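You operate a simulated robot arm through the tools that you are given. There is no shell and no other tool.

You are at the controls of a simulated two-armed robot. One attempt, no reset.

TASK
Pick up the purple zip bag with one hand, pass it to the other hand and put it on the assembly bench top. Set down upright: purple zip bag.

It is judged by the outcome, as a careful person would: the job done as asked, and still so three seconds after it is handed in. It fails if anything else is knocked over, pushed out of place, dropped, spilled or broken.

THE ROBOT
Two 7-joint arms with two-finger parallel grippers on one trunk, on a base that drives. Base frame: it is fixed to the floor where the robot stands at the start and does not move with it; the origin is under the middle of the robot, x ahead of it, y to its left, z up. Units: mm, degrees, N and s.
The left shoulder is at the start at [60, 147, 543], the right one opposite. With the tool pointing down near the work surface each hand reaches from about 100 to 600 mm from the robot's upright axis, wherever it stands, measured 20 degrees to its own side. Places, roughly: assembly bench top [700, -2100, 800]. Payload 3.43 kg a hand.
Tool frame (each hand has its own): the origin (TCP) lies between the finger pads and is the grasp point; the fingertips stand 30 mm ahead of it; z points along the fingers, y is the line along which they close. Largest opening 94 mm; finger width 28, thickness 10; the body of the gripper, 50 by 96 mm, starts 55 mm behind the TCP.
Orientation is told as [roll, pitch, yaw] about the base's x, y, z axes, in that order, counted from this pose: with the fingers straight down and closing along the base's y, the tool's x points along the base's -x, its y along +y and its z along -z.

THE INTERFACE
- The arms move only by the tool play_rows. It takes "left_commands", "right_commands" or both (then of equal length, played together; a hand with none holds still); each is a list of rows, each a list of 7 numbers: the shift along the tool's x, y, z in units of 250 mm (1.0 is 250 mm), then the turn, a rotation vector about the tool's x, y, z in units of 90 degrees (1.0 is 90 degrees), then the finger opening in m, from 0 to 0.094. In form: [[tx, ty, tz, wx, wy, wz, grip], ...]. A call has 1 to 20 rows; each row is the pose to reach, as a shift and turn from the pose commanded when the call began, along the tool's axes at that moment. A call with a number of a shift or a turn outside -1 to 1 is refused whole. A row lasts 0.2 s, in which the tool goes at most 50 mm and 8.6 degrees; a call with a longer step from one row to the next is refused whole, and so is a gripper value outside its range. Where a pose cannot be reached the arm comes as near as it can. A force on the tool above 40 N (or 10 N above the force at the start of the call, whichever is more), or a blocked arm, ends the call early, and 0.2 s more pass. Each finger travels about 72 mm/s and halts on what it meets, pressing with about 22 N; the grip force reading is that of the motor and also rises with nothing between the fingers. The clock runs only during rows and for 0.2 s after the last one: add rows that repeat a pose to give the fingers time. The reply holds the time, the measured pose of the TCP, the force on the tool along the base axes, the opening and the grip force, in the units named above and with some noise, with the torque about the TCP (base axes, N m) and any sound that the robot's microphone picked up.
- Cameras (640 x 400 px; columns grow to the right, rows downward): "scene" is now at [62.7, 2.9, 1187]; the picture's right is [0.05, -1.00, 0.00], its down [-0.49, -0.03, -0.87] and it looks along [0.87, 0.05, -0.49] (base axes); focal length 248 px, centre (320, 200). "left" rides on the left gripper at [76, -14, -103] in its tool frame; the picture's right is [0.18, 0.98, 0.00], its down [-0.75, 0.14, -0.64] and it looks along [-0.63, 0.12, 0.77] (tool axes); focal length 243 px, centre (320, 200). "right" rides on the right gripper at [76, 14, -103] in its tool frame; the picture's right is [-0.18, 0.98, 0.00], its down [-0.75, -0.14, -0.64] and it looks along [-0.63, -0.12, 0.77] (tool axes); focal length 243 px, centre (320, 200). There is no depth. A picture from a camera that has moved, and an enlarged one, comes with that camera's place and axes in the base frame and with its lens.
- grab_frame(camera): a new picture of that camera. It takes no simulated time.
- lift_body(by): slides the trunk up (or, below 0, down) by that many mm; the arms and the scene camera ride with it, the base frame stays. It gives what a move gives, with no picture.
- base_move(legs): drives the robot by 1 to 6 legs, each [ahead, left, turn to the left] in mm, mm and degrees, along the robot's own axes; the way and the turn of a leg run together, so that a leg with both is an arc; at most 1500 mm and 180 degrees a leg. The arms and the cameras ride along, it lands a little off, and it stops where it bumps. It gives what a move gives.
- head_to(pan, tilt): turns the head with the scene camera to pan (to the left, within 86 degrees either way) and tilt (down, from -29 to 69), counted from straight ahead of the robot. It gives what a move gives.
- enlarge(camera, box): a new picture of the part [left, top, right, bottom] of that camera's present view, enlarged. It takes no simulated time.
- finish_job(): hands the job in; it is judged then, once.

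Places have to be worked out from the pictures, the camera data and where the tool is seen. Open the grippers and draw the arms clear of the work before you hand the job in, unless the task says otherwise.

The tools are called after ">>>" as a command line: name --argument value ..., lists and objects as JSON in quotes. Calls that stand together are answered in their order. play_rows: Moves the arms, as the interface text tells. Its arguments: {"type":"object","properties":{"left_commands":{"type":"array"},"right_commands":{"type":"array"}},"required":[]} The other tools are called the same way: lift_body (by) slides the trunk up or down; base_move (legs) drives the base; head_to (pan, tilt) turns the head that bears the scene camera; grab_frame (camera) takes a picture; enlarge (camera, box) takes an enlarged picture of a part of a camera's view; finish_job () hands the job in.

At the start:

```text
t: 0.0
left_tcp_pos: [327.9, 194.4, 999.5]
left_tcp_rot: [0.0, -0.1, 0.0]
left_force: [0.3, -0.4, 0.4]
left_ft_torque: [0.01, 0.0, 0.04]
left_width: 94.1
left_grip_force: 0.0
right_tcp_pos: [307.2, -59.5, 1000.9]
right_tcp_rot: [0.1, 0.0, -0.1]
right_force: [0.4, -0.6, 0.1]
right_ft_torque: [-0.01, -0.01, -0.03]
right_width: 93.8
right_grip_force: 0.1
trunk travel left (down, up): [-250.0, 0.0]
robot x, y, heading: [-0.6, -0.3, -0.0]
head pan, tilt: [3.0, 29.1]
```

scene: 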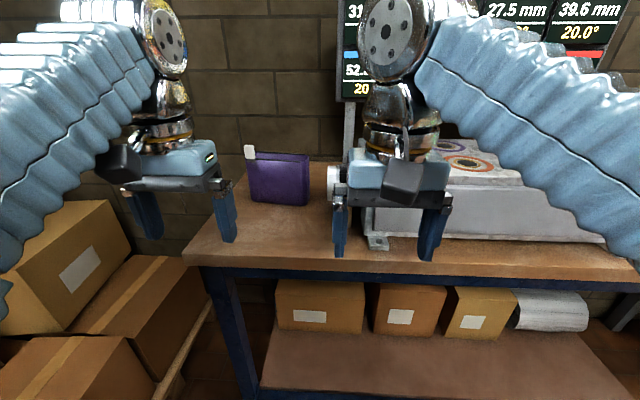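
right: 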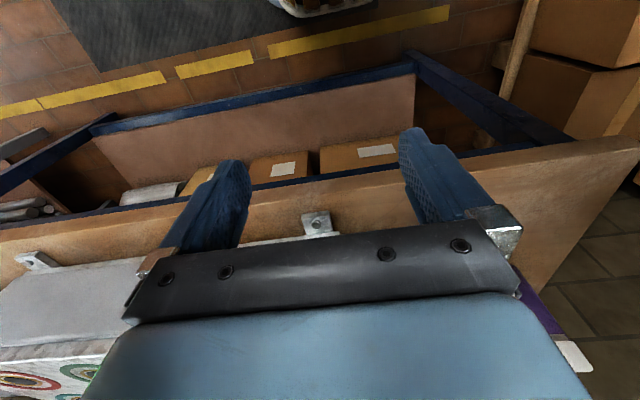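
left: 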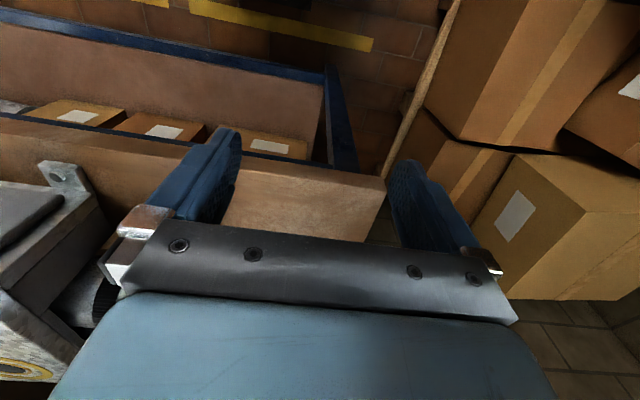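

I'll start by looking closer at the purple bag on the bench ahead, and check it from the head camera.

>>> enlarge --camera "scene" --box '[180, 120, 360, 280]'

>>> enlarge --camera "right" --box '[420, 200, 640, 400]'

```text
2.50 times, centred on (270, 200) of scene
camera zoom: at [62.7, 2.9, 1187.0], right [0.05, -1.0, 0.0], down [-0.49, -0.03, -0.87], along [0.87, 0.05, -0.49], focal length 621 px, centre (445, 200)
```

zoom: 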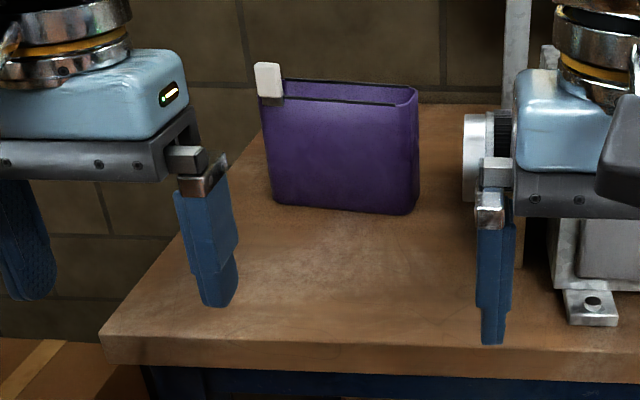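

```text
2.00 times, centred on (530, 300) of right
camera zoom: at [228.9, -45.9, 1103.2], right [0.18, 0.98, 0.0], down [0.75, -0.14, 0.64], along [0.63, -0.12, -0.77], focal length 485 px, centre (-100, 0)
```

zoom: 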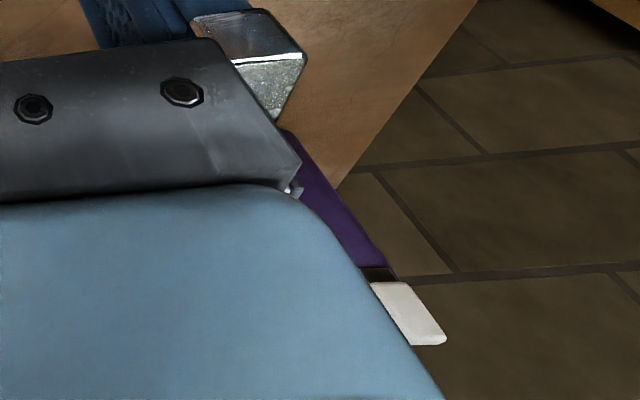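

The bag looks about 120 mm wide, 40 mm thick and 95 mm high, standing near [563, 125] on a surface at z≈905. I'll look around with the head to find the assembly bench and obstacles.

>>> head_to --pan -60 --tilt 25

>>> grab_frame --camera "scene"

>>> head_to --pan -86 --tilt 40

>>> grab_frame --camera "scene"

>>> head_to --pan 10 --tilt 60

>>> grab_frame --camera "scene"

```text
t: 1.3
left_tcp_pos: [328.2, 194.9, 999.3]
left_tcp_rot: [-0.1, -0.1, -0.1]
left_force: [0.8, 0.0, -0.5]
left_ft_torque: [0.02, 0.03, 0.01]
left_width: 93.9
left_grip_force: 0.2
right_tcp_pos: [306.3, -59.5, 999.8]
right_tcp_rot: [0.0, -0.2, 0.0]
right_force: [-0.8, 0.6, 0.0]
right_ft_torque: [-0.02, -0.02, -0.03]
right_width: 93.8
right_grip_force: 0.0
trunk travel left (down, up): [-250.0, 0.0]
robot x, y, heading: [-0.3, 2.3, -0.0]
head pan, tilt: [-60.0, 25.0]
```

```text
taken
camera scene: at [18.1, -81.6, 1193.5], right [-0.87, -0.5, 0.0], down [-0.21, 0.37, -0.91], along [0.45, -0.78, -0.42], focal length 248 px, centre (320, 200)
```

scene: 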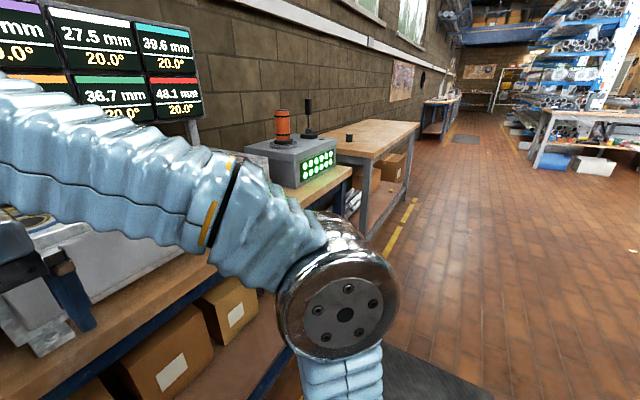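

```text
t: 2.2
left_tcp_pos: [328.3, 195.5, 1000.7]
left_tcp_rot: [0.1, -0.2, -0.1]
left_force: [-0.6, -0.1, -0.1]
left_ft_torque: [0.01, 0.0, 0.02]
left_width: 94.3
left_grip_force: 0.0
right_tcp_pos: [304.9, -58.6, 1000.5]
right_tcp_rot: [0.1, -0.2, 0.0]
right_force: [1.1, 0.3, 0.0]
right_ft_torque: [-0.02, 0.02, 0.04]
right_width: 94.0
right_grip_force: 0.0
trunk travel left (down, up): [-250.0, 0.0]
robot x, y, heading: [1.2, 3.0, -0.2]
head pan, tilt: [-85.9, 40.0]
```

```text
taken
camera scene: at [-21.9, -86.7, 1170.3], right [-1.0, -0.07, 0.0], down [-0.05, 0.64, -0.77], along [0.05, -0.76, -0.64], focal length 248 px, centre (320, 200)
```

scene: 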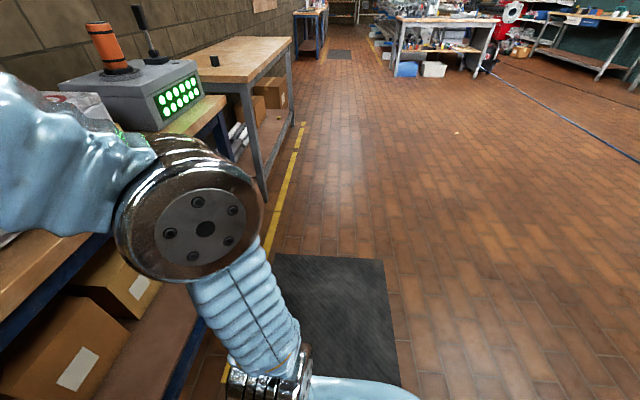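

```text
t: 4.0
left_tcp_pos: [328.0, 194.8, 1000.4]
left_tcp_rot: [0.0, -0.1, 0.0]
left_force: [-1.0, 0.1, -0.7]
left_ft_torque: [-0.01, -0.01, 0.02]
left_width: 94.2
left_grip_force: 0.1
right_tcp_pos: [306.3, -58.9, 999.3]
right_tcp_rot: [0.0, -0.1, -0.1]
right_force: [0.1, 0.3, -1.0]
right_ft_torque: [0.01, 0.01, -0.03]
right_width: 94.2
right_grip_force: 0.0
trunk travel left (down, up): [-250.0, 0.0]
robot x, y, heading: [1.3, -1.8, -0.1]
head pan, tilt: [10.0, 60.0]
```

```text
taken
camera scene: at [37.6, 9.6, 1143.5], right [0.17, -0.98, 0.0], down [-0.85, -0.15, -0.5], along [0.49, 0.09, -0.87], focal length 248 px, centre (320, 200)
```

scene: 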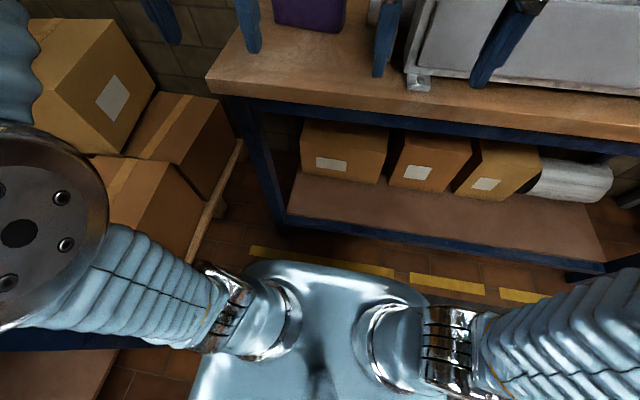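

The assembly bench is the second wooden bench along the wall to my right; the aisle in front looks free. First I raise and turn the left hand (yaw -90, so its fingers close across the bag's thickness) and bring it toward the bag, to test the reach.

>>> play_rows --left_commands '[[0, 0, -0.08, 0, 0, 0.09, 0.094], [0, 0, -0.16, 0, 0, 0.18, 0.094], [0, 0, -0.24, 0, 0, 0.27, 0.094], [-0.05, 0, -0.32, 0, 0, 0.36, 0.094], [-0.12, 0, -0.4, 0, 0, 0.45, 0.094], [-0.2, -0.03, -0.48, 0, 0, 0.54, 0.094], [-0.28, -0.06, -0.48, 0, 0, 0.63, 0.094], [-0.36, -0.09, -0.48, 0, 0, 0.72, 0.094], [-0.44, -0.12, -0.48, 0, 0, 0.81, 0.094], [-0.52, -0.15, -0.48, 0, 0, 0.9, 0.094], [-0.608, -0.176, -0.48, 0, 0, 0.96, 0.094], [-0.608, -0.176, -0.48, 0, 0, 0.96, 0.094]]'

>>> head_to --pan 8 --tilt 35

>>> grab_frame --camera "scene"

>>> grab_frame --camera "left"

```text
t: 6.5
left_tcp_pos: [437.0, 168.7, 985.5]
left_tcp_rot: [0.3, 0.0, -86.5]
left_force: [0.2, -0.7, -0.1]
left_ft_torque: [0.0, 0.01, 0.03]
left_width: 94.1
left_grip_force: 0.0
left hand out of reach, approached as far as the arm can: row 1, 2, 3, 4, 5, 6, 7, 8, 9, 10, 11, 12
right_tcp_pos: [305.0, -60.2, 999.7]
right_tcp_rot: [0.0, -0.2, -0.1]
right_force: [-0.3, 0.2, -0.5]
right_ft_torque: [-0.05, -0.03, 0.0]
right_width: 93.8
right_grip_force: 0.1
trunk travel left (down, up): [-250.0, 0.0]
robot x, y, heading: [1.6, -0.1, 0.1]
head pan, tilt: [10.0, 60.0]
```

```text
t: 7.4
left_tcp_pos: [437.0, 168.8, 985.9]
left_tcp_rot: [0.3, 0.0, -86.4]
left_force: [-0.6, -0.2, -0.9]
left_ft_torque: [0.01, -0.02, 0.0]
left_width: 93.9
left_grip_force: 0.0
right_tcp_pos: [306.0, -58.9, 1000.1]
right_tcp_rot: [0.0, 0.0, 0.0]
right_force: [0.2, -0.5, -0.3]
right_ft_torque: [-0.02, 0.0, 0.01]
right_width: 94.2
right_grip_force: 0.0
trunk travel left (down, up): [-250.0, 0.0]
robot x, y, heading: [-0.4, 1.3, 0.1]
head pan, tilt: [8.0, 35.0]
```

```text
taken
camera scene: at [59.2, 10.4, 1177.7], right [0.14, -0.99, 0.0], down [-0.57, -0.08, -0.82], along [0.81, 0.11, -0.57], focal length 248 px, centre (320, 200)
```

scene: 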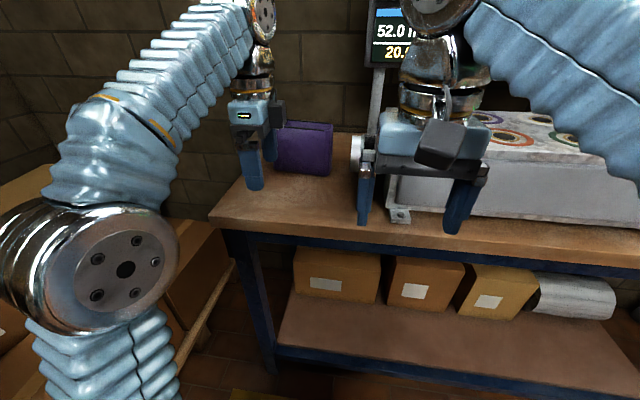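

```text
taken
camera left: at [416.6, 243.4, 1088.3], right [0.97, 0.24, 0.0], down [0.18, -0.74, 0.64], along [0.16, -0.62, -0.77], focal length 243 px, centre (320, 200)
```

left: 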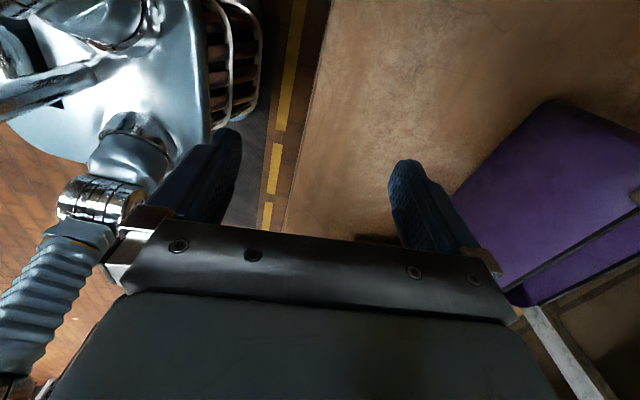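

The tool-down pose tops out near z≈985, and the new view from the left hand shows the bag is farther than I thought (about x≈645, bench top z≈850). I'll enlarge both views to pin down the geometry.

>>> enlarge --camera "scene" --box '[220, 100, 420, 225]'

>>> enlarge --camera "left" --box '[420, 60, 640, 400]'

>>> grab_frame --camera "right"

```text
3.20 times, centred on (320, 162) of scene
camera zoom: at [59.2, 10.4, 1177.7], right [0.14, -0.99, 0.0], down [-0.57, -0.08, -0.82], along [0.81, 0.11, -0.57], focal length 794 px, centre (320, 320)
```

zoom: 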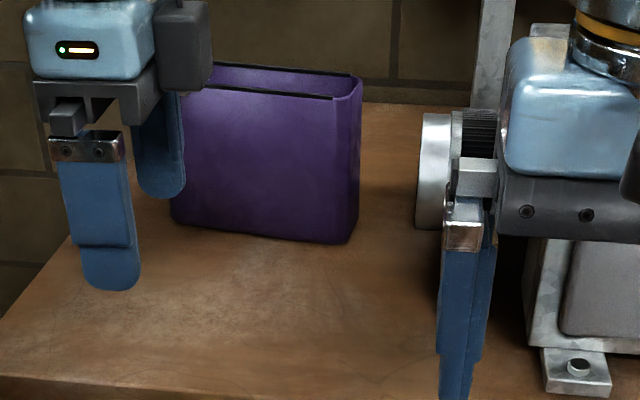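

```text
1.18 times, centred on (530, 230) of left
camera zoom: at [416.6, 243.4, 1088.3], right [0.97, 0.24, 0.0], down [0.18, -0.74, 0.64], along [0.16, -0.62, -0.77], focal length 285 px, centre (73, 165)
```

zoom: 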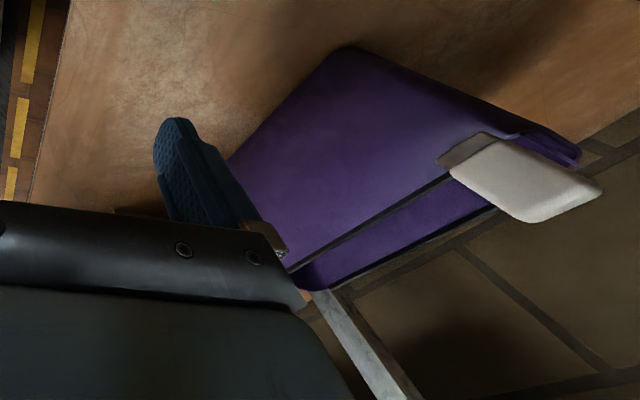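

```text
taken
camera right: at [228.9, -45.9, 1103.2], right [0.18, 0.98, 0.0], down [0.75, -0.14, 0.64], along [0.63, -0.12, -0.77], focal length 243 px, centre (320, 200)
```

right: 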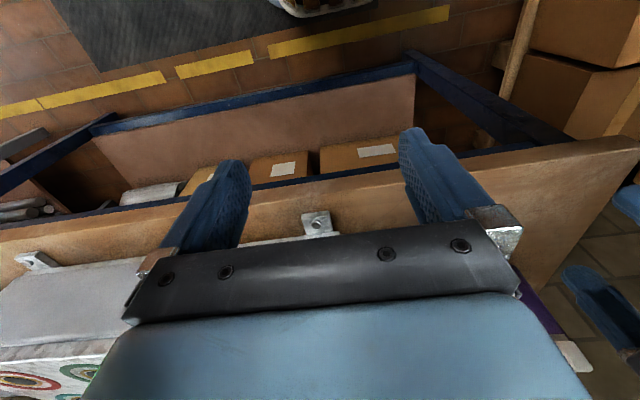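

Refined estimate: bag about 150×50×120 mm, centre near [668, 145], from z≈852 to 973, turned ~6°, white tab up to z≈1007 at its left end. I'll grip its left end from the left side with a near-horizontal hand. First a small test to see what the commanded reference is after the out-of-reach move.

>>> play_rows --left_commands '[[0, 0, 0.06, 0, 0, 0, 0.094], [0, 0, 0.06, 0, 0, 0, 0.094]]'

```text
t: 8.0
left_tcp_pos: [436.9, 167.5, 970.5]
left_tcp_rot: [0.3, 0.0, -86.4]
left_force: [-0.6, -0.1, 0.6]
left_ft_torque: [0.0, 0.0, 0.02]
left_width: 93.9
left_grip_force: 0.0
right_tcp_pos: [305.3, -59.0, 998.6]
right_tcp_rot: [0.1, 0.0, -0.1]
right_force: [0.1, 0.0, -0.4]
right_ft_torque: [-0.04, 0.0, 0.0]
right_width: 94.0
right_grip_force: 0.0
trunk travel left (down, up): [-250.0, 0.0]
robot x, y, heading: [-1.4, 1.0, -0.2]
head pan, tilt: [8.0, 35.0]
```

The reference is the actual pose reached, good. Now I turn the left hand back to yaw 0 and bring it back and left, and at the same time retract the right hand a bit.

>>> play_rows --left_commands '[[0.03, -0.03, 0, 0, 0, -0.087, 0.094], [0.06, -0.06, 0, 0, 0, -0.174, 0.094], [0.095, -0.09, 0, 0, 0, -0.261, 0.094], [0.127, -0.12, 0.0, 0, 0, -0.348, 0.094], [0.159, -0.15, 0.0, 0, 0, -0.435, 0.094], [0.19, -0.18, 0.0, 0, 0, -0.522, 0.094], [0.222, -0.21, 0.01, 0, 0, -0.61, 0.094], [0.254, -0.24, 0.02, 0, 0, -0.697, 0.094], [0.286, -0.27, 0.03, 0, 0, -0.785, 0.094], [0.317, -0.3, 0.04, 0, 0, -0.872, 0.094], [0.349, -0.327, 0.04, 0, 0, -0.96, 0.094], [0.349, -0.327, 0.04, 0, 0, -0.96, 0.094]]' --right_commands '[[0.03, 0, 0, 0, 0, 0, 0.094], [0.06, -0.02, 0, 0, 0, 0, 0.094], [0.09, -0.04, 0, 0, 0, 0, 0.094], [0.12, -0.06, 0.02, 0, 0, 0, 0.094], [0.15, -0.08, 0.04, 0, 0, 0, 0.094], [0.18, -0.1, 0.06, 0, 0, 0, 0.094], [0.21, -0.12, 0.08, 0, 0, 0, 0.094], [0.24, -0.14, 0.1, 0, 0, 0, 0.094], [0.27, -0.16, 0.12, 0, 0, 0, 0.094], [0.3, -0.18, 0.14, 0, 0, 0, 0.094], [0.32, -0.2, 0.16, 0, 0, 0, 0.094], [0.32, -0.2, 0.16, 0, 0, 0, 0.094]]'

>>> grab_frame --camera "scene"

```text
t: 10.6
left_tcp_pos: [352.8, 249.4, 954.7]
left_tcp_rot: [0.0, -0.1, 0.1]
left_force: [0.1, -0.3, -0.9]
left_ft_torque: [-0.04, -0.01, 0.0]
left_width: 93.8
left_grip_force: 0.0
right_tcp_pos: [225.4, -107.5, 960.8]
right_tcp_rot: [0.0, -0.1, 0.1]
right_force: [-0.3, -0.9, 0.3]
right_ft_torque: [0.03, 0.02, -0.01]
right_width: 94.0
right_grip_force: 0.0
trunk travel left (down, up): [-250.0, 0.0]
robot x, y, heading: [-0.9, 0.0, -0.2]
head pan, tilt: [8.0, 35.0]
```

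```text
taken
camera scene: at [59.1, 10.3, 1177.8], right [0.14, -0.99, 0.0], down [-0.57, -0.08, -0.82], along [0.81, 0.11, -0.57], focal length 248 px, centre (320, 200)
```

scene: 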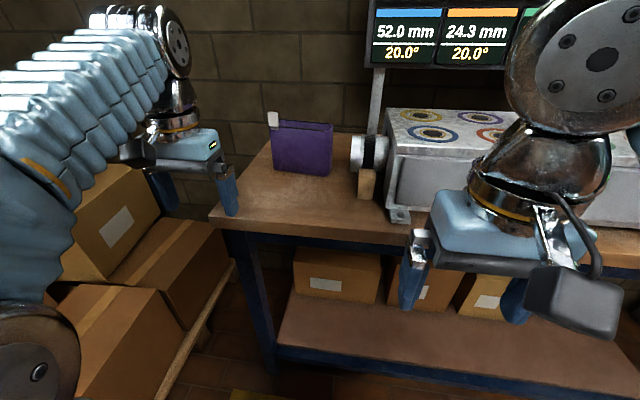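

Both hands are clear of the bag. Now I turn the left hand so its fingers point to the right and slightly down (camera on top), in free space left of the bag.

>>> play_rows --left_commands '[[-0.008, 0.026, 0.007, 0.043, 0.048, -0.056, 0.094], [-0.015, 0.052, 0.014, 0.086, 0.096, -0.112, 0.094], [-0.023, 0.078, 0.021, 0.129, 0.144, -0.169, 0.094], [-0.031, 0.104, 0.029, 0.173, 0.192, -0.225, 0.094], [-0.039, 0.13, 0.036, 0.216, 0.239, -0.281, 0.094], [-0.046, 0.156, 0.043, 0.259, 0.287, -0.337, 0.094], [-0.054, 0.182, 0.05, 0.302, 0.335, -0.393, 0.094], [-0.062, 0.208, 0.057, 0.345, 0.383, -0.45, 0.094], [-0.069, 0.234, 0.064, 0.388, 0.431, -0.506, 0.094], [-0.077, 0.26, 0.071, 0.431, 0.479, -0.562, 0.094], [-0.085, 0.286, 0.079, 0.475, 0.527, -0.618, 0.094], [-0.093, 0.312, 0.086, 0.518, 0.575, -0.675, 0.094], [-0.1, 0.338, 0.093, 0.561, 0.623, -0.731, 0.094], [-0.108, 0.364, 0.1, 0.604, 0.6705, -0.787, 0.094], [-0.108, 0.364, 0.1, 0.604, 0.6705, -0.787, 0.094]]'

>>> grab_frame --camera "scene"

>>> grab_frame --camera "left"

```text
t: 13.8
left_tcp_pos: [379.3, 339.2, 929.7]
left_tcp_rot: [-0.3, 74.9, 83.7]
left_force: [-0.9, 0.0, 1.1]
left_ft_torque: [0.02, 0.02, 0.04]
left_width: 94.0
left_grip_force: 0.0
left hand out of reach, approached as far as the arm can: row 3, 4, 5, 6, 7, 8, 9, 10, 11, 12
right_tcp_pos: [226.5, -109.4, 960.0]
right_tcp_rot: [0.1, -0.2, 0.1]
right_force: [-0.4, 0.3, 0.5]
right_ft_torque: [0.03, -0.02, 0.0]
right_width: 94.0
right_grip_force: 0.0
trunk travel left (down, up): [-250.0, 0.0]
robot x, y, heading: [2.4, 2.6, -0.1]
head pan, tilt: [8.0, 35.0]
```

```text
taken
camera scene: at [59.0, 9.8, 1177.8], right [0.14, -0.99, 0.0], down [-0.57, -0.08, -0.82], along [0.81, 0.11, -0.57], focal length 248 px, centre (320, 200)
```

scene: 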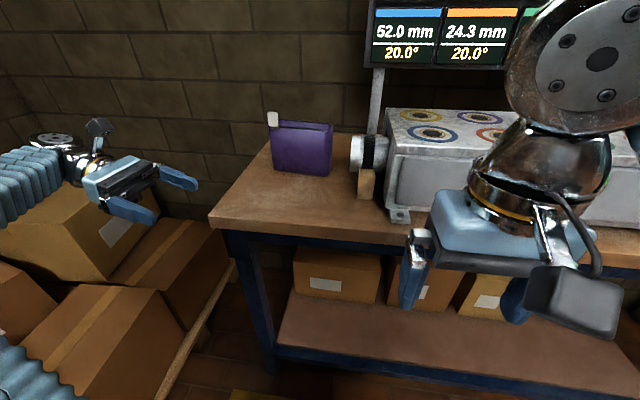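

```text
taken
camera left: at [401.7, 417.2, 1030.3], right [-0.98, 0.05, 0.18], down [-0.05, 0.83, -0.56], along [-0.18, -0.56, -0.81], focal length 243 px, centre (320, 200)
```

left: 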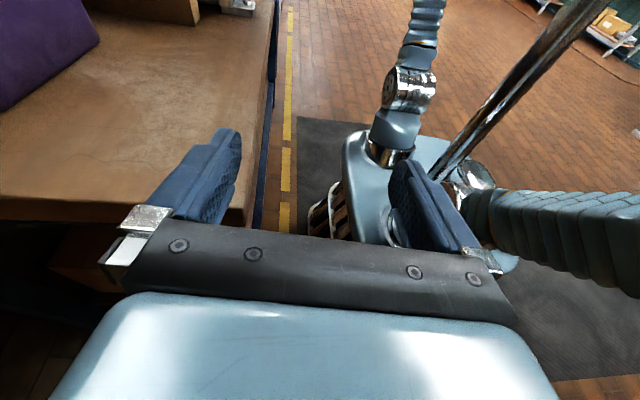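

Left hand orientation is as wanted. Base front is at x≈275, bench front edge at x≈425, so I can drive ahead 110 mm with a margin.

>>> base_move --legs '[[110, 0, 0]]'

>>> head_to --pan 15 --tilt 30

>>> grab_frame --camera "scene"

>>> grab_frame --camera "left"

```text
t: 15.0
left_tcp_pos: [491.7, 339.0, 930.4]
left_tcp_rot: [-0.5, 74.9, 83.4]
left_force: [-0.7, 1.1, 0.3]
left_ft_torque: [0.0, 0.0, -0.01]
left_width: 94.0
left_grip_force: 0.0
right_tcp_pos: [336.1, -108.8, 960.4]
right_tcp_rot: [0.1, -0.1, -0.2]
right_force: [0.4, -0.1, -0.4]
right_ft_torque: [0.03, 0.0, -0.03]
right_width: 94.1
right_grip_force: 0.1
trunk travel left (down, up): [-250.0, 0.0]
robot x, y, heading: [111.6, 1.5, 0.0]
head pan, tilt: [8.0, 35.0]
```

```text
t: 15.7
left_tcp_pos: [492.6, 340.7, 929.0]
left_tcp_rot: [-0.5, 75.0, 83.5]
left_force: [0.8, -0.2, 0.0]
left_ft_torque: [0.0, -0.02, 0.01]
left_width: 94.1
left_grip_force: 0.0
right_tcp_pos: [337.3, -108.4, 960.1]
right_tcp_rot: [0.1, -0.1, -0.2]
right_force: [-0.4, -0.8, -0.3]
right_ft_torque: [-0.02, 0.0, 0.03]
right_width: 94.1
right_grip_force: 0.0
trunk travel left (down, up): [-250.0, 0.0]
robot x, y, heading: [107.4, -0.6, 0.1]
head pan, tilt: [15.0, 30.0]
```

```text
taken
camera scene: at [170.4, 21.4, 1185.5], right [0.26, -0.97, 0.0], down [-0.48, -0.13, -0.87], along [0.84, 0.22, -0.5], focal length 248 px, centre (320, 200)
```

scene: 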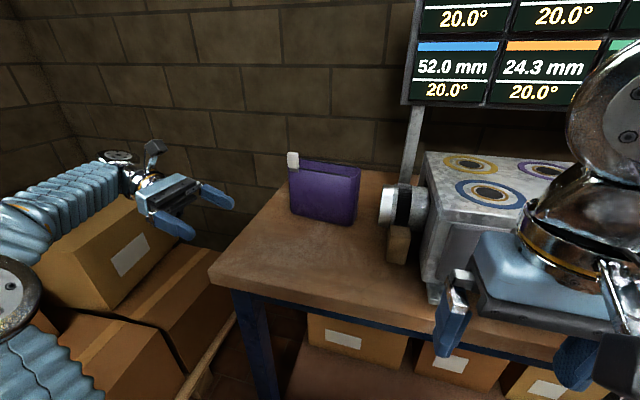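

```text
taken
camera left: at [513.1, 417.2, 1030.0], right [-0.98, 0.06, 0.18], down [-0.05, 0.83, -0.56], along [-0.18, -0.56, -0.81], focal length 243 px, centre (320, 200)
```

left: 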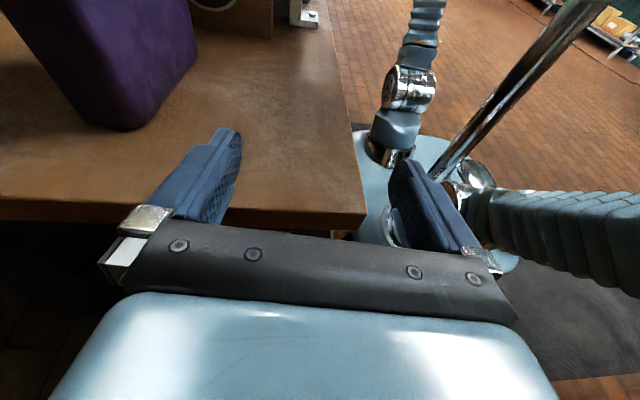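

Now at x≈+110. I enlarge both views to refine the bag's position and turn.

>>> enlarge --camera "scene" --box '[260, 140, 420, 240]'

>>> enlarge --camera "left" --box '[0, 0, 240, 150]'

```text
4.00 times, centred on (340, 190) of scene
camera zoom: at [170.4, 21.4, 1185.5], right [0.26, -0.97, 0.0], down [-0.48, -0.13, -0.87], along [0.84, 0.22, -0.5], focal length 993 px, centre (240, 240)
```

zoom: 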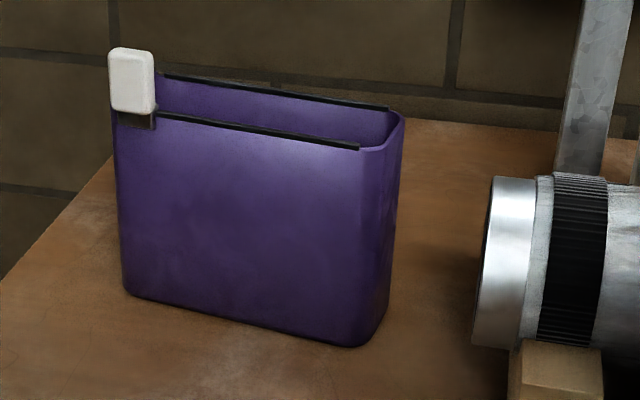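

```text
2.67 times, centred on (120, 75) of left
camera zoom: at [513.1, 417.2, 1030.0], right [-0.98, 0.06, 0.18], down [-0.05, 0.83, -0.56], along [-0.18, -0.56, -0.81], focal length 647 px, centre (853, 533)
```

zoom: 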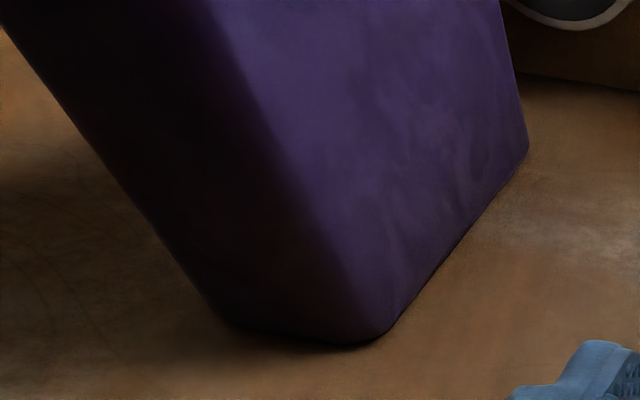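

Bag near face runs from about [622, 80] to [640, 220] (≈6.6° turn), thickness ≈50 mm, centre line x≈655 at y=185. I move the left hand to a pre-grasp about 40 mm left of the bag's left end and look again.

>>> play_rows --left_commands '[[0.006, -0.111, 0.021, 0, 0, 0, 0.094], [0.011, -0.223, 0.042, 0, 0, 0, 0.094], [0.017, -0.334, 0.063, 0, 0, 0, 0.094], [0.023, -0.446, 0.084, 0, 0, 0, 0.094], [0.028, -0.557, 0.105, 0, 0, 0, 0.094], [0.034, -0.669, 0.126, 0, 0, 0, 0.094], [0.034, -0.669, 0.126, 0, 0, 0, 0.094]]'

>>> grab_frame --camera "left"

>>> enlarge --camera "scene" --box '[160, 100, 420, 260]'

```text
t: 17.3
left_tcp_pos: [654.9, 289.9, 931.4]
left_tcp_rot: [-0.5, 74.8, 83.5]
left_force: [-0.4, -0.4, 1.2]
left_ft_torque: [-0.03, -0.02, -0.03]
left_width: 94.0
left_grip_force: 0.0
right_tcp_pos: [337.0, -109.8, 960.3]
right_tcp_rot: [0.2, -0.1, -0.1]
right_force: [-0.4, 0.0, -0.5]
right_ft_torque: [0.01, 0.01, 0.01]
right_width: 94.2
right_grip_force: 0.0
trunk travel left (down, up): [-250.0, 0.0]
robot x, y, heading: [111.5, -3.0, -0.0]
head pan, tilt: [15.0, 30.0]
```

```text
taken
camera left: at [677.1, 366.6, 1031.6], right [-0.98, 0.06, 0.18], down [-0.05, 0.83, -0.56], along [-0.18, -0.56, -0.81], focal length 243 px, centre (320, 200)
```

left: 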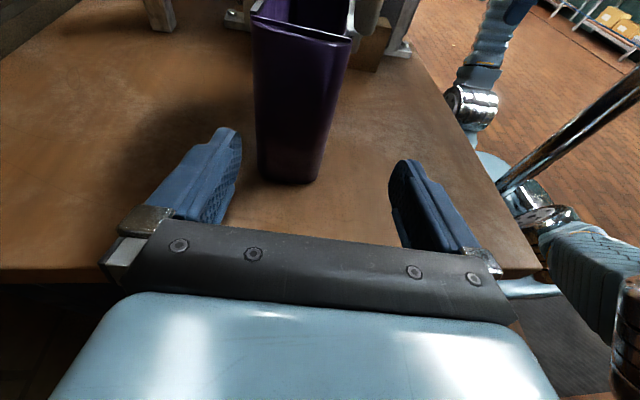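

```text
2.46 times, centred on (290, 180) of scene
camera zoom: at [170.6, 21.4, 1185.5], right [0.26, -0.97, 0.0], down [-0.48, -0.13, -0.87], along [0.84, 0.22, -0.5], focal length 611 px, centre (394, 249)
```

zoom: 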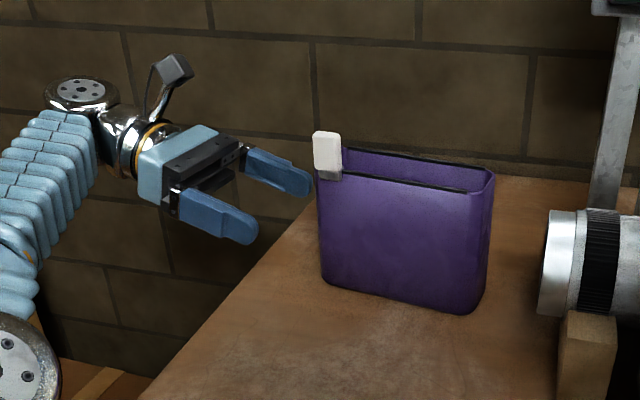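

The bag's left end sits between the fingers: x 640–692, y≈222, centre line ≈662 at y=185. I shift slightly to align and advance over the left end with open fingers, stopping before closing.

>>> play_rows --left_commands '[[-0.007, -0.038, -0.003, 0, 0, 0, 0.094], [-0.014, -0.0756, -0.005, 0, 0, 0, 0.094], [-0.007, -0.0756, 0.047, 0, 0, 0, 0.094], [0.0, -0.0756, 0.1, 0, 0, 0, 0.094], [0.008, -0.0755, 0.15, 0, 0, 0, 0.094], [0.015, -0.0755, 0.2, 0, 0, 0, 0.094], [0.022, -0.075, 0.25, 0, 0, 0, 0.094], [0.029, -0.075, 0.305, 0, 0, 0, 0.094], [0.036, -0.075, 0.357, 0, 0, 0, 0.094], [0.043, -0.075, 0.409, 0, 0, 0, 0.094], [0.043, -0.075, 0.409, 0, 0, 0, 0.094]]'

>>> grab_frame --camera "left"

>>> enlarge --camera "scene" --box '[160, 100, 420, 260]'

```text
t: 19.7
left_tcp_pos: [662.4, 186.4, 915.0]
left_tcp_rot: [-0.4, 75.0, 83.4]
left_force: [-0.4, -0.3, -0.2]
left_ft_torque: [0.02, -0.02, -0.01]
left_width: 94.0
left_grip_force: 0.1
right_tcp_pos: [336.8, -109.5, 959.9]
right_tcp_rot: [0.1, -0.1, -0.1]
right_force: [-0.4, -0.2, 0.1]
right_ft_torque: [-0.01, -0.02, 0.0]
right_width: 94.0
right_grip_force: 0.1
trunk travel left (down, up): [-250.0, 0.0]
robot x, y, heading: [106.0, 1.1, -0.2]
head pan, tilt: [15.0, 30.0]
```

```text
taken
camera left: at [683.5, 263.9, 1014.8], right [-0.98, 0.06, 0.18], down [-0.05, 0.83, -0.56], along [-0.18, -0.56, -0.81], focal length 243 px, centre (320, 200)
```

left: 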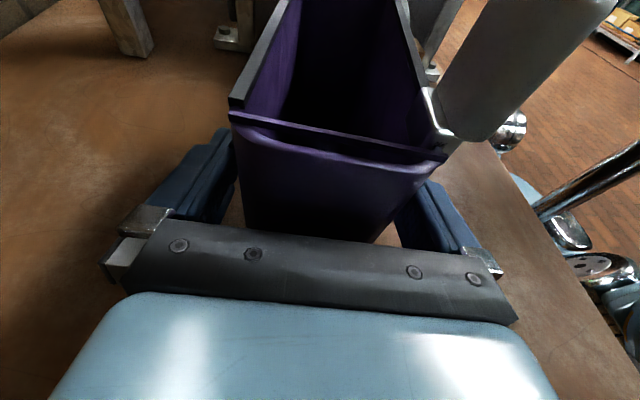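

```text
2.46 times, centred on (290, 180) of scene
camera zoom: at [170.4, 21.4, 1185.6], right [0.26, -0.97, 0.0], down [-0.48, -0.13, -0.87], along [0.84, 0.22, -0.5], focal length 611 px, centre (394, 249)
```

zoom: 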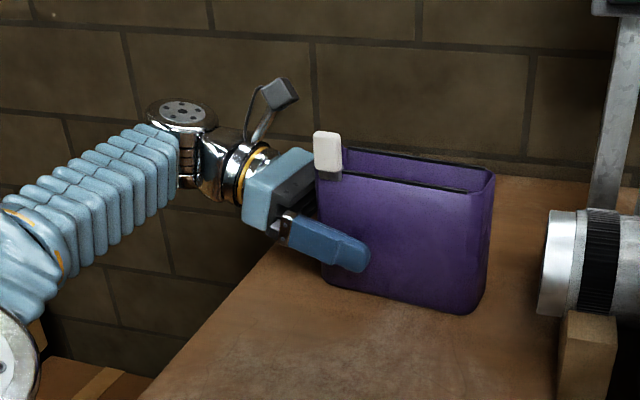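

Fingers straddle the bag's left end with no contact force. I close gently in steps and read width and force.

>>> play_rows --left_commands '[[0, 0, 0, 0, 0, 0, 0.08], [0, 0, 0, 0, 0, 0, 0.07], [0, 0, 0, 0, 0, 0, 0.062], [0, 0, 0, 0, 0, 0, 0.056], [0, 0, 0, 0, 0, 0, 0.052]]'

>>> grab_frame --camera "left"

```text
t: 20.9
left_tcp_pos: [662.8, 186.6, 915.6]
left_tcp_rot: [-0.5, 75.0, 83.5]
left_force: [0.3, 0.4, 0.5]
left_ft_torque: [0.0, 0.09, -0.02]
left_width: 62.4
left_grip_force: 22.0
right_tcp_pos: [336.6, -108.8, 959.8]
right_tcp_rot: [0.1, -0.1, -0.1]
right_force: [0.4, 0.2, -0.1]
right_ft_torque: [-0.02, -0.02, 0.04]
right_width: 94.1
right_grip_force: 0.0
trunk travel left (down, up): [-250.0, 0.0]
robot x, y, heading: [110.4, 1.3, -0.4]
head pan, tilt: [15.0, 30.0]
```

```text
taken
camera left: at [683.6, 264.2, 1014.9], right [-0.98, 0.06, 0.18], down [-0.05, 0.83, -0.56], along [-0.18, -0.56, -0.81], focal length 243 px, centre (320, 200)
```

left: 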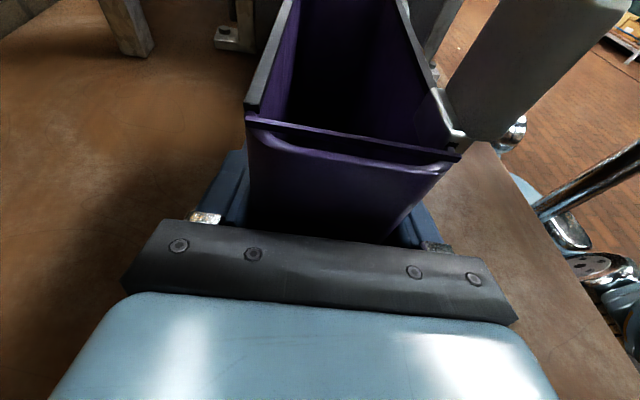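

Gripped: width 62 mm at 22 N. I lift 25 mm slowly and check whether the bag hangs level.

>>> play_rows --left_commands '[[0, 0, 0, 0, 0, 0, 0.04], [0.019, 0, -0.005, 0, 0, 0, 0.04], [0.039, 0, -0.01, 0, 0, 0, 0.04], [0.058, 0, -0.016, 0, 0, 0, 0.04], [0.077, 0, -0.021, 0, 0, 0, 0.04], [0.097, 0, -0.026, 0, 0, 0, 0.04], [0.097, 0, -0.026, 0, 0, 0, 0.04]]'

>>> grab_frame --camera "left"

>>> enlarge --camera "scene" --box '[160, 100, 420, 260]'

```text
t: 22.5
left_tcp_pos: [663.7, 186.3, 937.7]
left_tcp_rot: [-0.4, 75.0, 83.6]
left_force: [0.4, 0.8, -0.7]
left_ft_torque: [0.03, -0.04, 0.0]
left_width: 62.2
left_grip_force: 22.0
right_tcp_pos: [337.7, -109.6, 960.3]
right_tcp_rot: [0.0, -0.1, 0.0]
right_force: [0.1, -0.1, 0.0]
right_ft_torque: [0.0, 0.02, -0.02]
right_width: 94.2
right_grip_force: 0.1
trunk travel left (down, up): [-250.0, 0.0]
robot x, y, heading: [109.9, -0.9, -0.0]
head pan, tilt: [15.0, 30.0]
```

```text
taken
camera left: at [685.0, 264.8, 1038.6], right [-0.98, 0.06, 0.18], down [-0.05, 0.83, -0.56], along [-0.18, -0.56, -0.81], focal length 243 px, centre (320, 200)
```

left: 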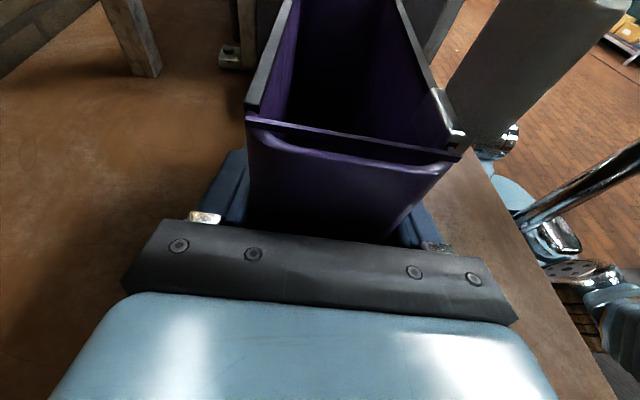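

```text
2.46 times, centred on (290, 180) of scene
camera zoom: at [170.5, 21.4, 1185.5], right [0.26, -0.97, 0.0], down [-0.48, -0.13, -0.87], along [0.84, 0.22, -0.5], focal length 611 px, centre (394, 249)
```

zoom: 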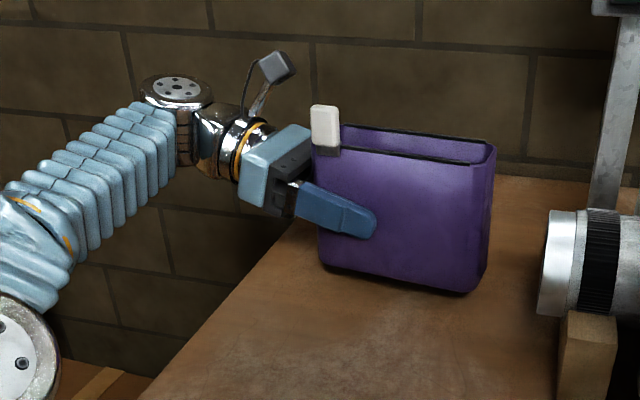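

The bag hangs level and is light. I lift another 35 mm and then drive straight back 350 mm to clear the bench.

>>> play_rows --left_commands '[[0.023, 0, -0.006, 0, 0, 0, 0.04], [0.046, 0, -0.012, 0, 0, 0, 0.04], [0.069, 0, -0.019, 0, 0, 0, 0.04], [0.092, 0, -0.025, 0, 0, 0, 0.04], [0.115, 0, -0.031, 0, 0, 0, 0.04], [0.135, 0, -0.036, 0, 0, 0, 0.04], [0.135, 0, -0.036, 0, 0, 0, 0.04]]'

>>> base_move --legs '[[-350, 0, 0]]'

>>> grab_frame --camera "scene"

>>> grab_frame --camera "left"

```text
t: 24.1
left_tcp_pos: [662.8, 186.8, 974.5]
left_tcp_rot: [-0.5, 75.0, 83.5]
left_force: [-0.7, 0.1, -1.6]
left_ft_torque: [0.07, -0.05, 0.01]
left_width: 61.9
left_grip_force: 21.8
right_tcp_pos: [337.0, -107.8, 959.6]
right_tcp_rot: [0.1, -0.1, -0.1]
right_force: [-0.8, -0.1, -0.2]
right_ft_torque: [0.0, 0.0, 0.01]
right_width: 94.1
right_grip_force: 0.1
trunk travel left (down, up): [-250.0, 0.0]
robot x, y, heading: [112.6, 1.3, -0.1]
head pan, tilt: [15.0, 30.0]
```

```text
t: 26.4
left_tcp_pos: [303.5, 188.9, 973.5]
left_tcp_rot: [-0.4, 75.0, 83.7]
left_force: [0.8, -0.8, -2.2]
left_ft_torque: [0.08, -0.01, -0.02]
left_width: 62.2
left_grip_force: 21.8
right_tcp_pos: [-21.5, -108.5, 958.9]
right_tcp_rot: [0.2, 0.0, 0.2]
right_force: [-0.2, 1.3, 0.9]
right_ft_torque: [-0.02, 0.02, 0.0]
right_width: 94.0
right_grip_force: 0.1
trunk travel left (down, up): [-250.0, 0.0]
robot x, y, heading: [-248.9, -1.8, 0.1]
head pan, tilt: [15.0, 30.0]
```

```text
taken
camera scene: at [-188.1, 21.4, 1185.5], right [0.26, -0.97, 0.0], down [-0.48, -0.13, -0.87], along [0.84, 0.23, -0.5], focal length 248 px, centre (320, 200)
```

scene: 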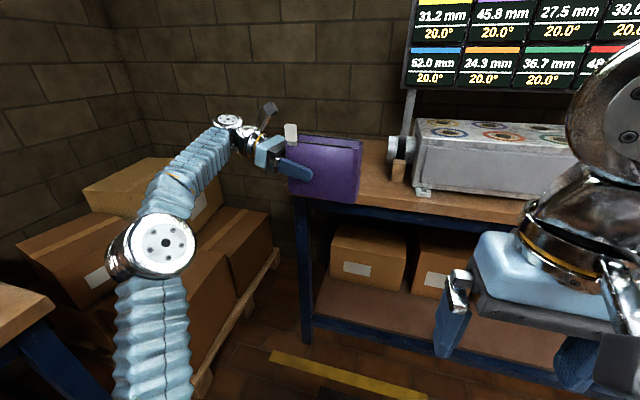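

```text
taken
camera left: at [324.4, 266.3, 1074.4], right [-0.98, 0.05, 0.18], down [-0.06, 0.83, -0.56], along [-0.17, -0.56, -0.81], focal length 243 px, centre (320, 200)
```

left: 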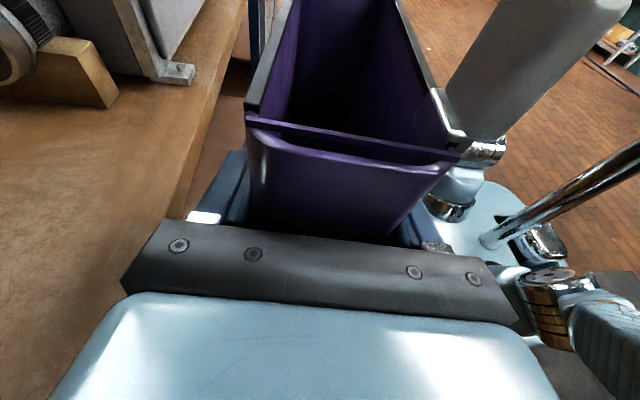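

The bag is held firmly and level in the left hand, clear of the bench. I now bring it in front of the robot, lower (left TCP to about [150, 0, 800]), so the right hand can grasp it from above.

>>> play_rows --left_commands '[[-0.038, 0.044, 0.081, 0, 0, 0, 0.04], [-0.076, 0.088, 0.161, 0, 0, 0, 0.04], [-0.114, 0.131, 0.242, 0, 0, 0, 0.04], [-0.152, 0.175, 0.322, 0, 0, 0, 0.04], [-0.19, 0.219, 0.403, 0, 0, 0, 0.04], [-0.229, 0.263, 0.484, 0, 0, 0, 0.04], [-0.267, 0.307, 0.564, 0, 0, 0, 0.04], [-0.305, 0.351, 0.645, 0, 0, 0, 0.04], [-0.343, 0.395, 0.725, 0, 0, 0, 0.04], [-0.381, 0.438, 0.806, 0, 0, 0, 0.04], [-0.419, 0.482, 0.886, 0, 0, 0, 0.04], [-0.457, 0.526, 0.967, 0, 0, 0, 0.04], [-0.457, 0.526, 0.967, 0, 0, 0, 0.04]]'

>>> head_to --pan 0 --tilt 45

>>> grab_frame --camera "scene"

>>> grab_frame --camera "right"

```text
t: 29.2
left_tcp_pos: [151.5, -0.1, 800.8]
left_tcp_rot: [-0.5, 74.9, 83.6]
left_force: [-1.0, 1.3, -2.5]
left_ft_torque: [0.07, 0.0, -0.02]
left_width: 62.3
left_grip_force: 22.5
right_tcp_pos: [-21.5, -108.3, 960.0]
right_tcp_rot: [0.1, -0.1, 0.1]
right_force: [-0.5, 0.4, -1.3]
right_ft_torque: [-0.03, 0.0, 0.0]
right_width: 93.9
right_grip_force: 0.0
trunk travel left (down, up): [-250.0, 0.0]
robot x, y, heading: [-250.7, -0.4, 0.3]
head pan, tilt: [15.0, 30.0]
```

```text
t: 30.0
left_tcp_pos: [152.3, 0.0, 800.4]
left_tcp_rot: [-0.6, 74.9, 83.8]
left_force: [0.5, 0.4, -1.3]
left_ft_torque: [0.08, 0.0, 0.01]
left_width: 62.3
left_grip_force: 21.9
right_tcp_pos: [-21.6, -108.6, 959.6]
right_tcp_rot: [0.2, -0.1, 0.1]
right_force: [0.3, 0.5, 0.2]
right_ft_torque: [0.02, -0.04, -0.01]
right_width: 94.5
right_grip_force: 0.0
trunk travel left (down, up): [-250.0, 0.0]
robot x, y, heading: [-248.8, 1.5, 0.3]
head pan, tilt: [0.0, 45.0]
```

```text
taken
camera scene: at [-194.2, -2.0, 1163.0], right [0.0, -1.0, 0.0], down [-0.71, 0.0, -0.71], along [0.71, 0.0, -0.71], focal length 248 px, centre (320, 200)
```

scene: 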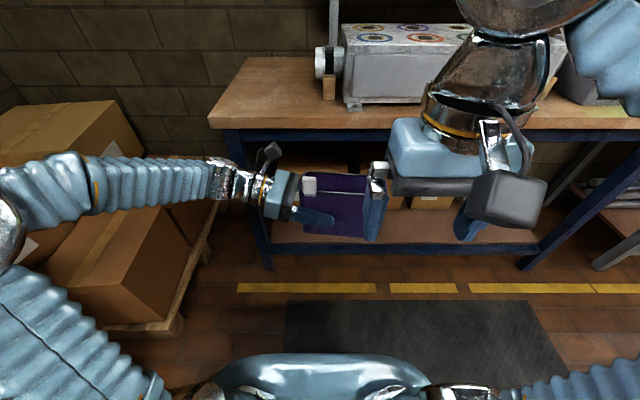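

```text
taken
camera right: at [-98.7, -95.1, 1063.4], right [0.18, 0.98, 0.0], down [0.75, -0.14, 0.64], along [0.63, -0.12, -0.77], focal length 243 px, centre (320, 200)
```

right: 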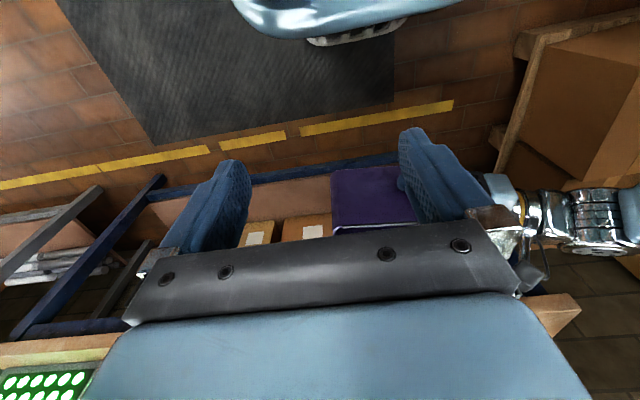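

The bag is centred in front at z≈740–860. Now the right hand goes above it at z≈940, turning so its fingers close across the thickness (camera on the outer side).

>>> play_rows --right_commands '[[-0.03, 0.0, 0, 0, 0, -0.077, 0.094], [-0.08, 0.0, 0.0, 0, 0, -0.155, 0.094], [-0.13, 0.0, 0.01, 0, 0, -0.232, 0.094], [-0.19, 0.02, 0.01, 0, 0, -0.31, 0.094], [-0.25, 0.04, 0.02, 0, 0, -0.387, 0.094], [-0.31, 0.06, 0.03, 0, 0, -0.464, 0.094], [-0.37, 0.09, 0.04, 0, 0, -0.542, 0.094], [-0.43, 0.12, 0.05, 0, 0, -0.619, 0.094], [-0.49, 0.15, 0.06, 0, 0, -0.697, 0.094], [-0.55, 0.18, 0.07, 0, 0, -0.774, 0.094], [-0.61, 0.21, 0.08, 0, 0, -0.852, 0.094], [-0.672, 0.234, 0.08, 0, 0, -0.929, 0.094], [-0.672, 0.234, 0.08, 0, 0, -0.929, 0.094]]'

>>> grab_frame --camera "scene"

>>> grab_frame --camera "right"

>>> grab_frame --camera "left"

```text
t: 32.8
left_tcp_pos: [152.2, 0.1, 800.5]
left_tcp_rot: [-0.4, 75.1, 83.7]
left_force: [-0.5, 0.5, -1.5]
left_ft_torque: [0.05, -0.02, 0.0]
left_width: 62.3
left_grip_force: 21.9
right_tcp_pos: [146.5, -47.9, 940.9]
right_tcp_rot: [-0.1, -0.2, 83.7]
right_force: [1.0, 0.3, 0.0]
right_ft_torque: [0.03, 0.02, 0.0]
right_width: 94.0
right_grip_force: 0.1
trunk travel left (down, up): [-250.0, 0.0]
robot x, y, heading: [-251.3, 1.2, 0.0]
head pan, tilt: [0.0, 45.0]
```

```text
taken
camera scene: at [-194.1, -2.0, 1162.9], right [0.0, -1.0, 0.0], down [-0.71, 0.0, -0.71], along [0.71, 0.0, -0.71], focal length 248 px, centre (320, 200)
```

scene: 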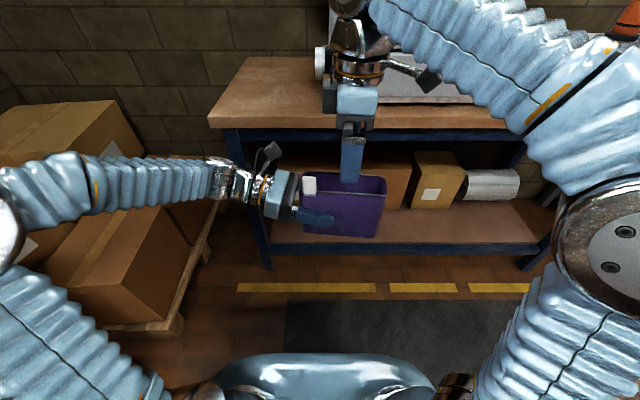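

```text
taken
camera right: at [122.2, -124.4, 1044.1], right [-0.96, 0.29, 0.0], down [0.22, 0.73, 0.64], along [0.19, 0.62, -0.77], focal length 243 px, centre (320, 200)
```

right: 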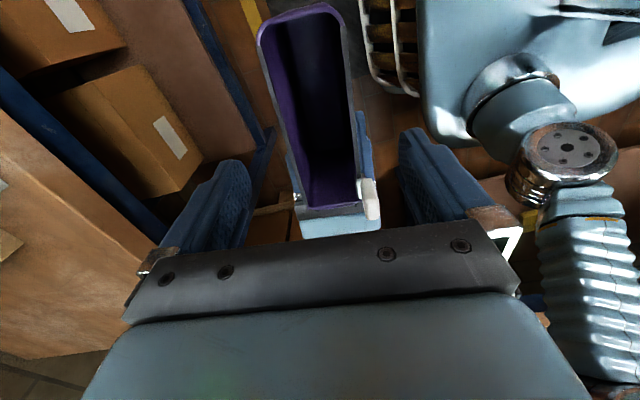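

```text
taken
camera left: at [173.4, 77.2, 900.9], right [-0.98, 0.05, 0.18], down [-0.06, 0.83, -0.56], along [-0.17, -0.56, -0.81], focal length 243 px, centre (320, 200)
```

left: 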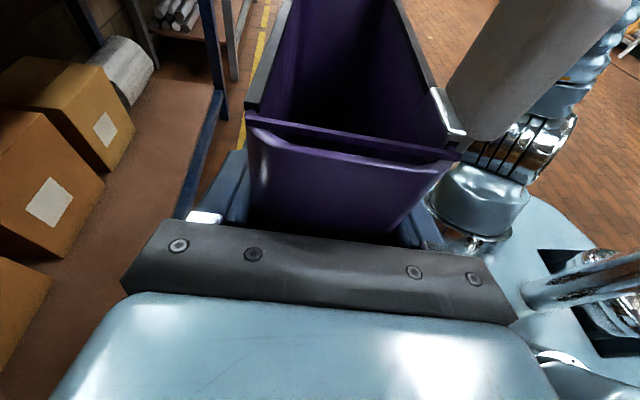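

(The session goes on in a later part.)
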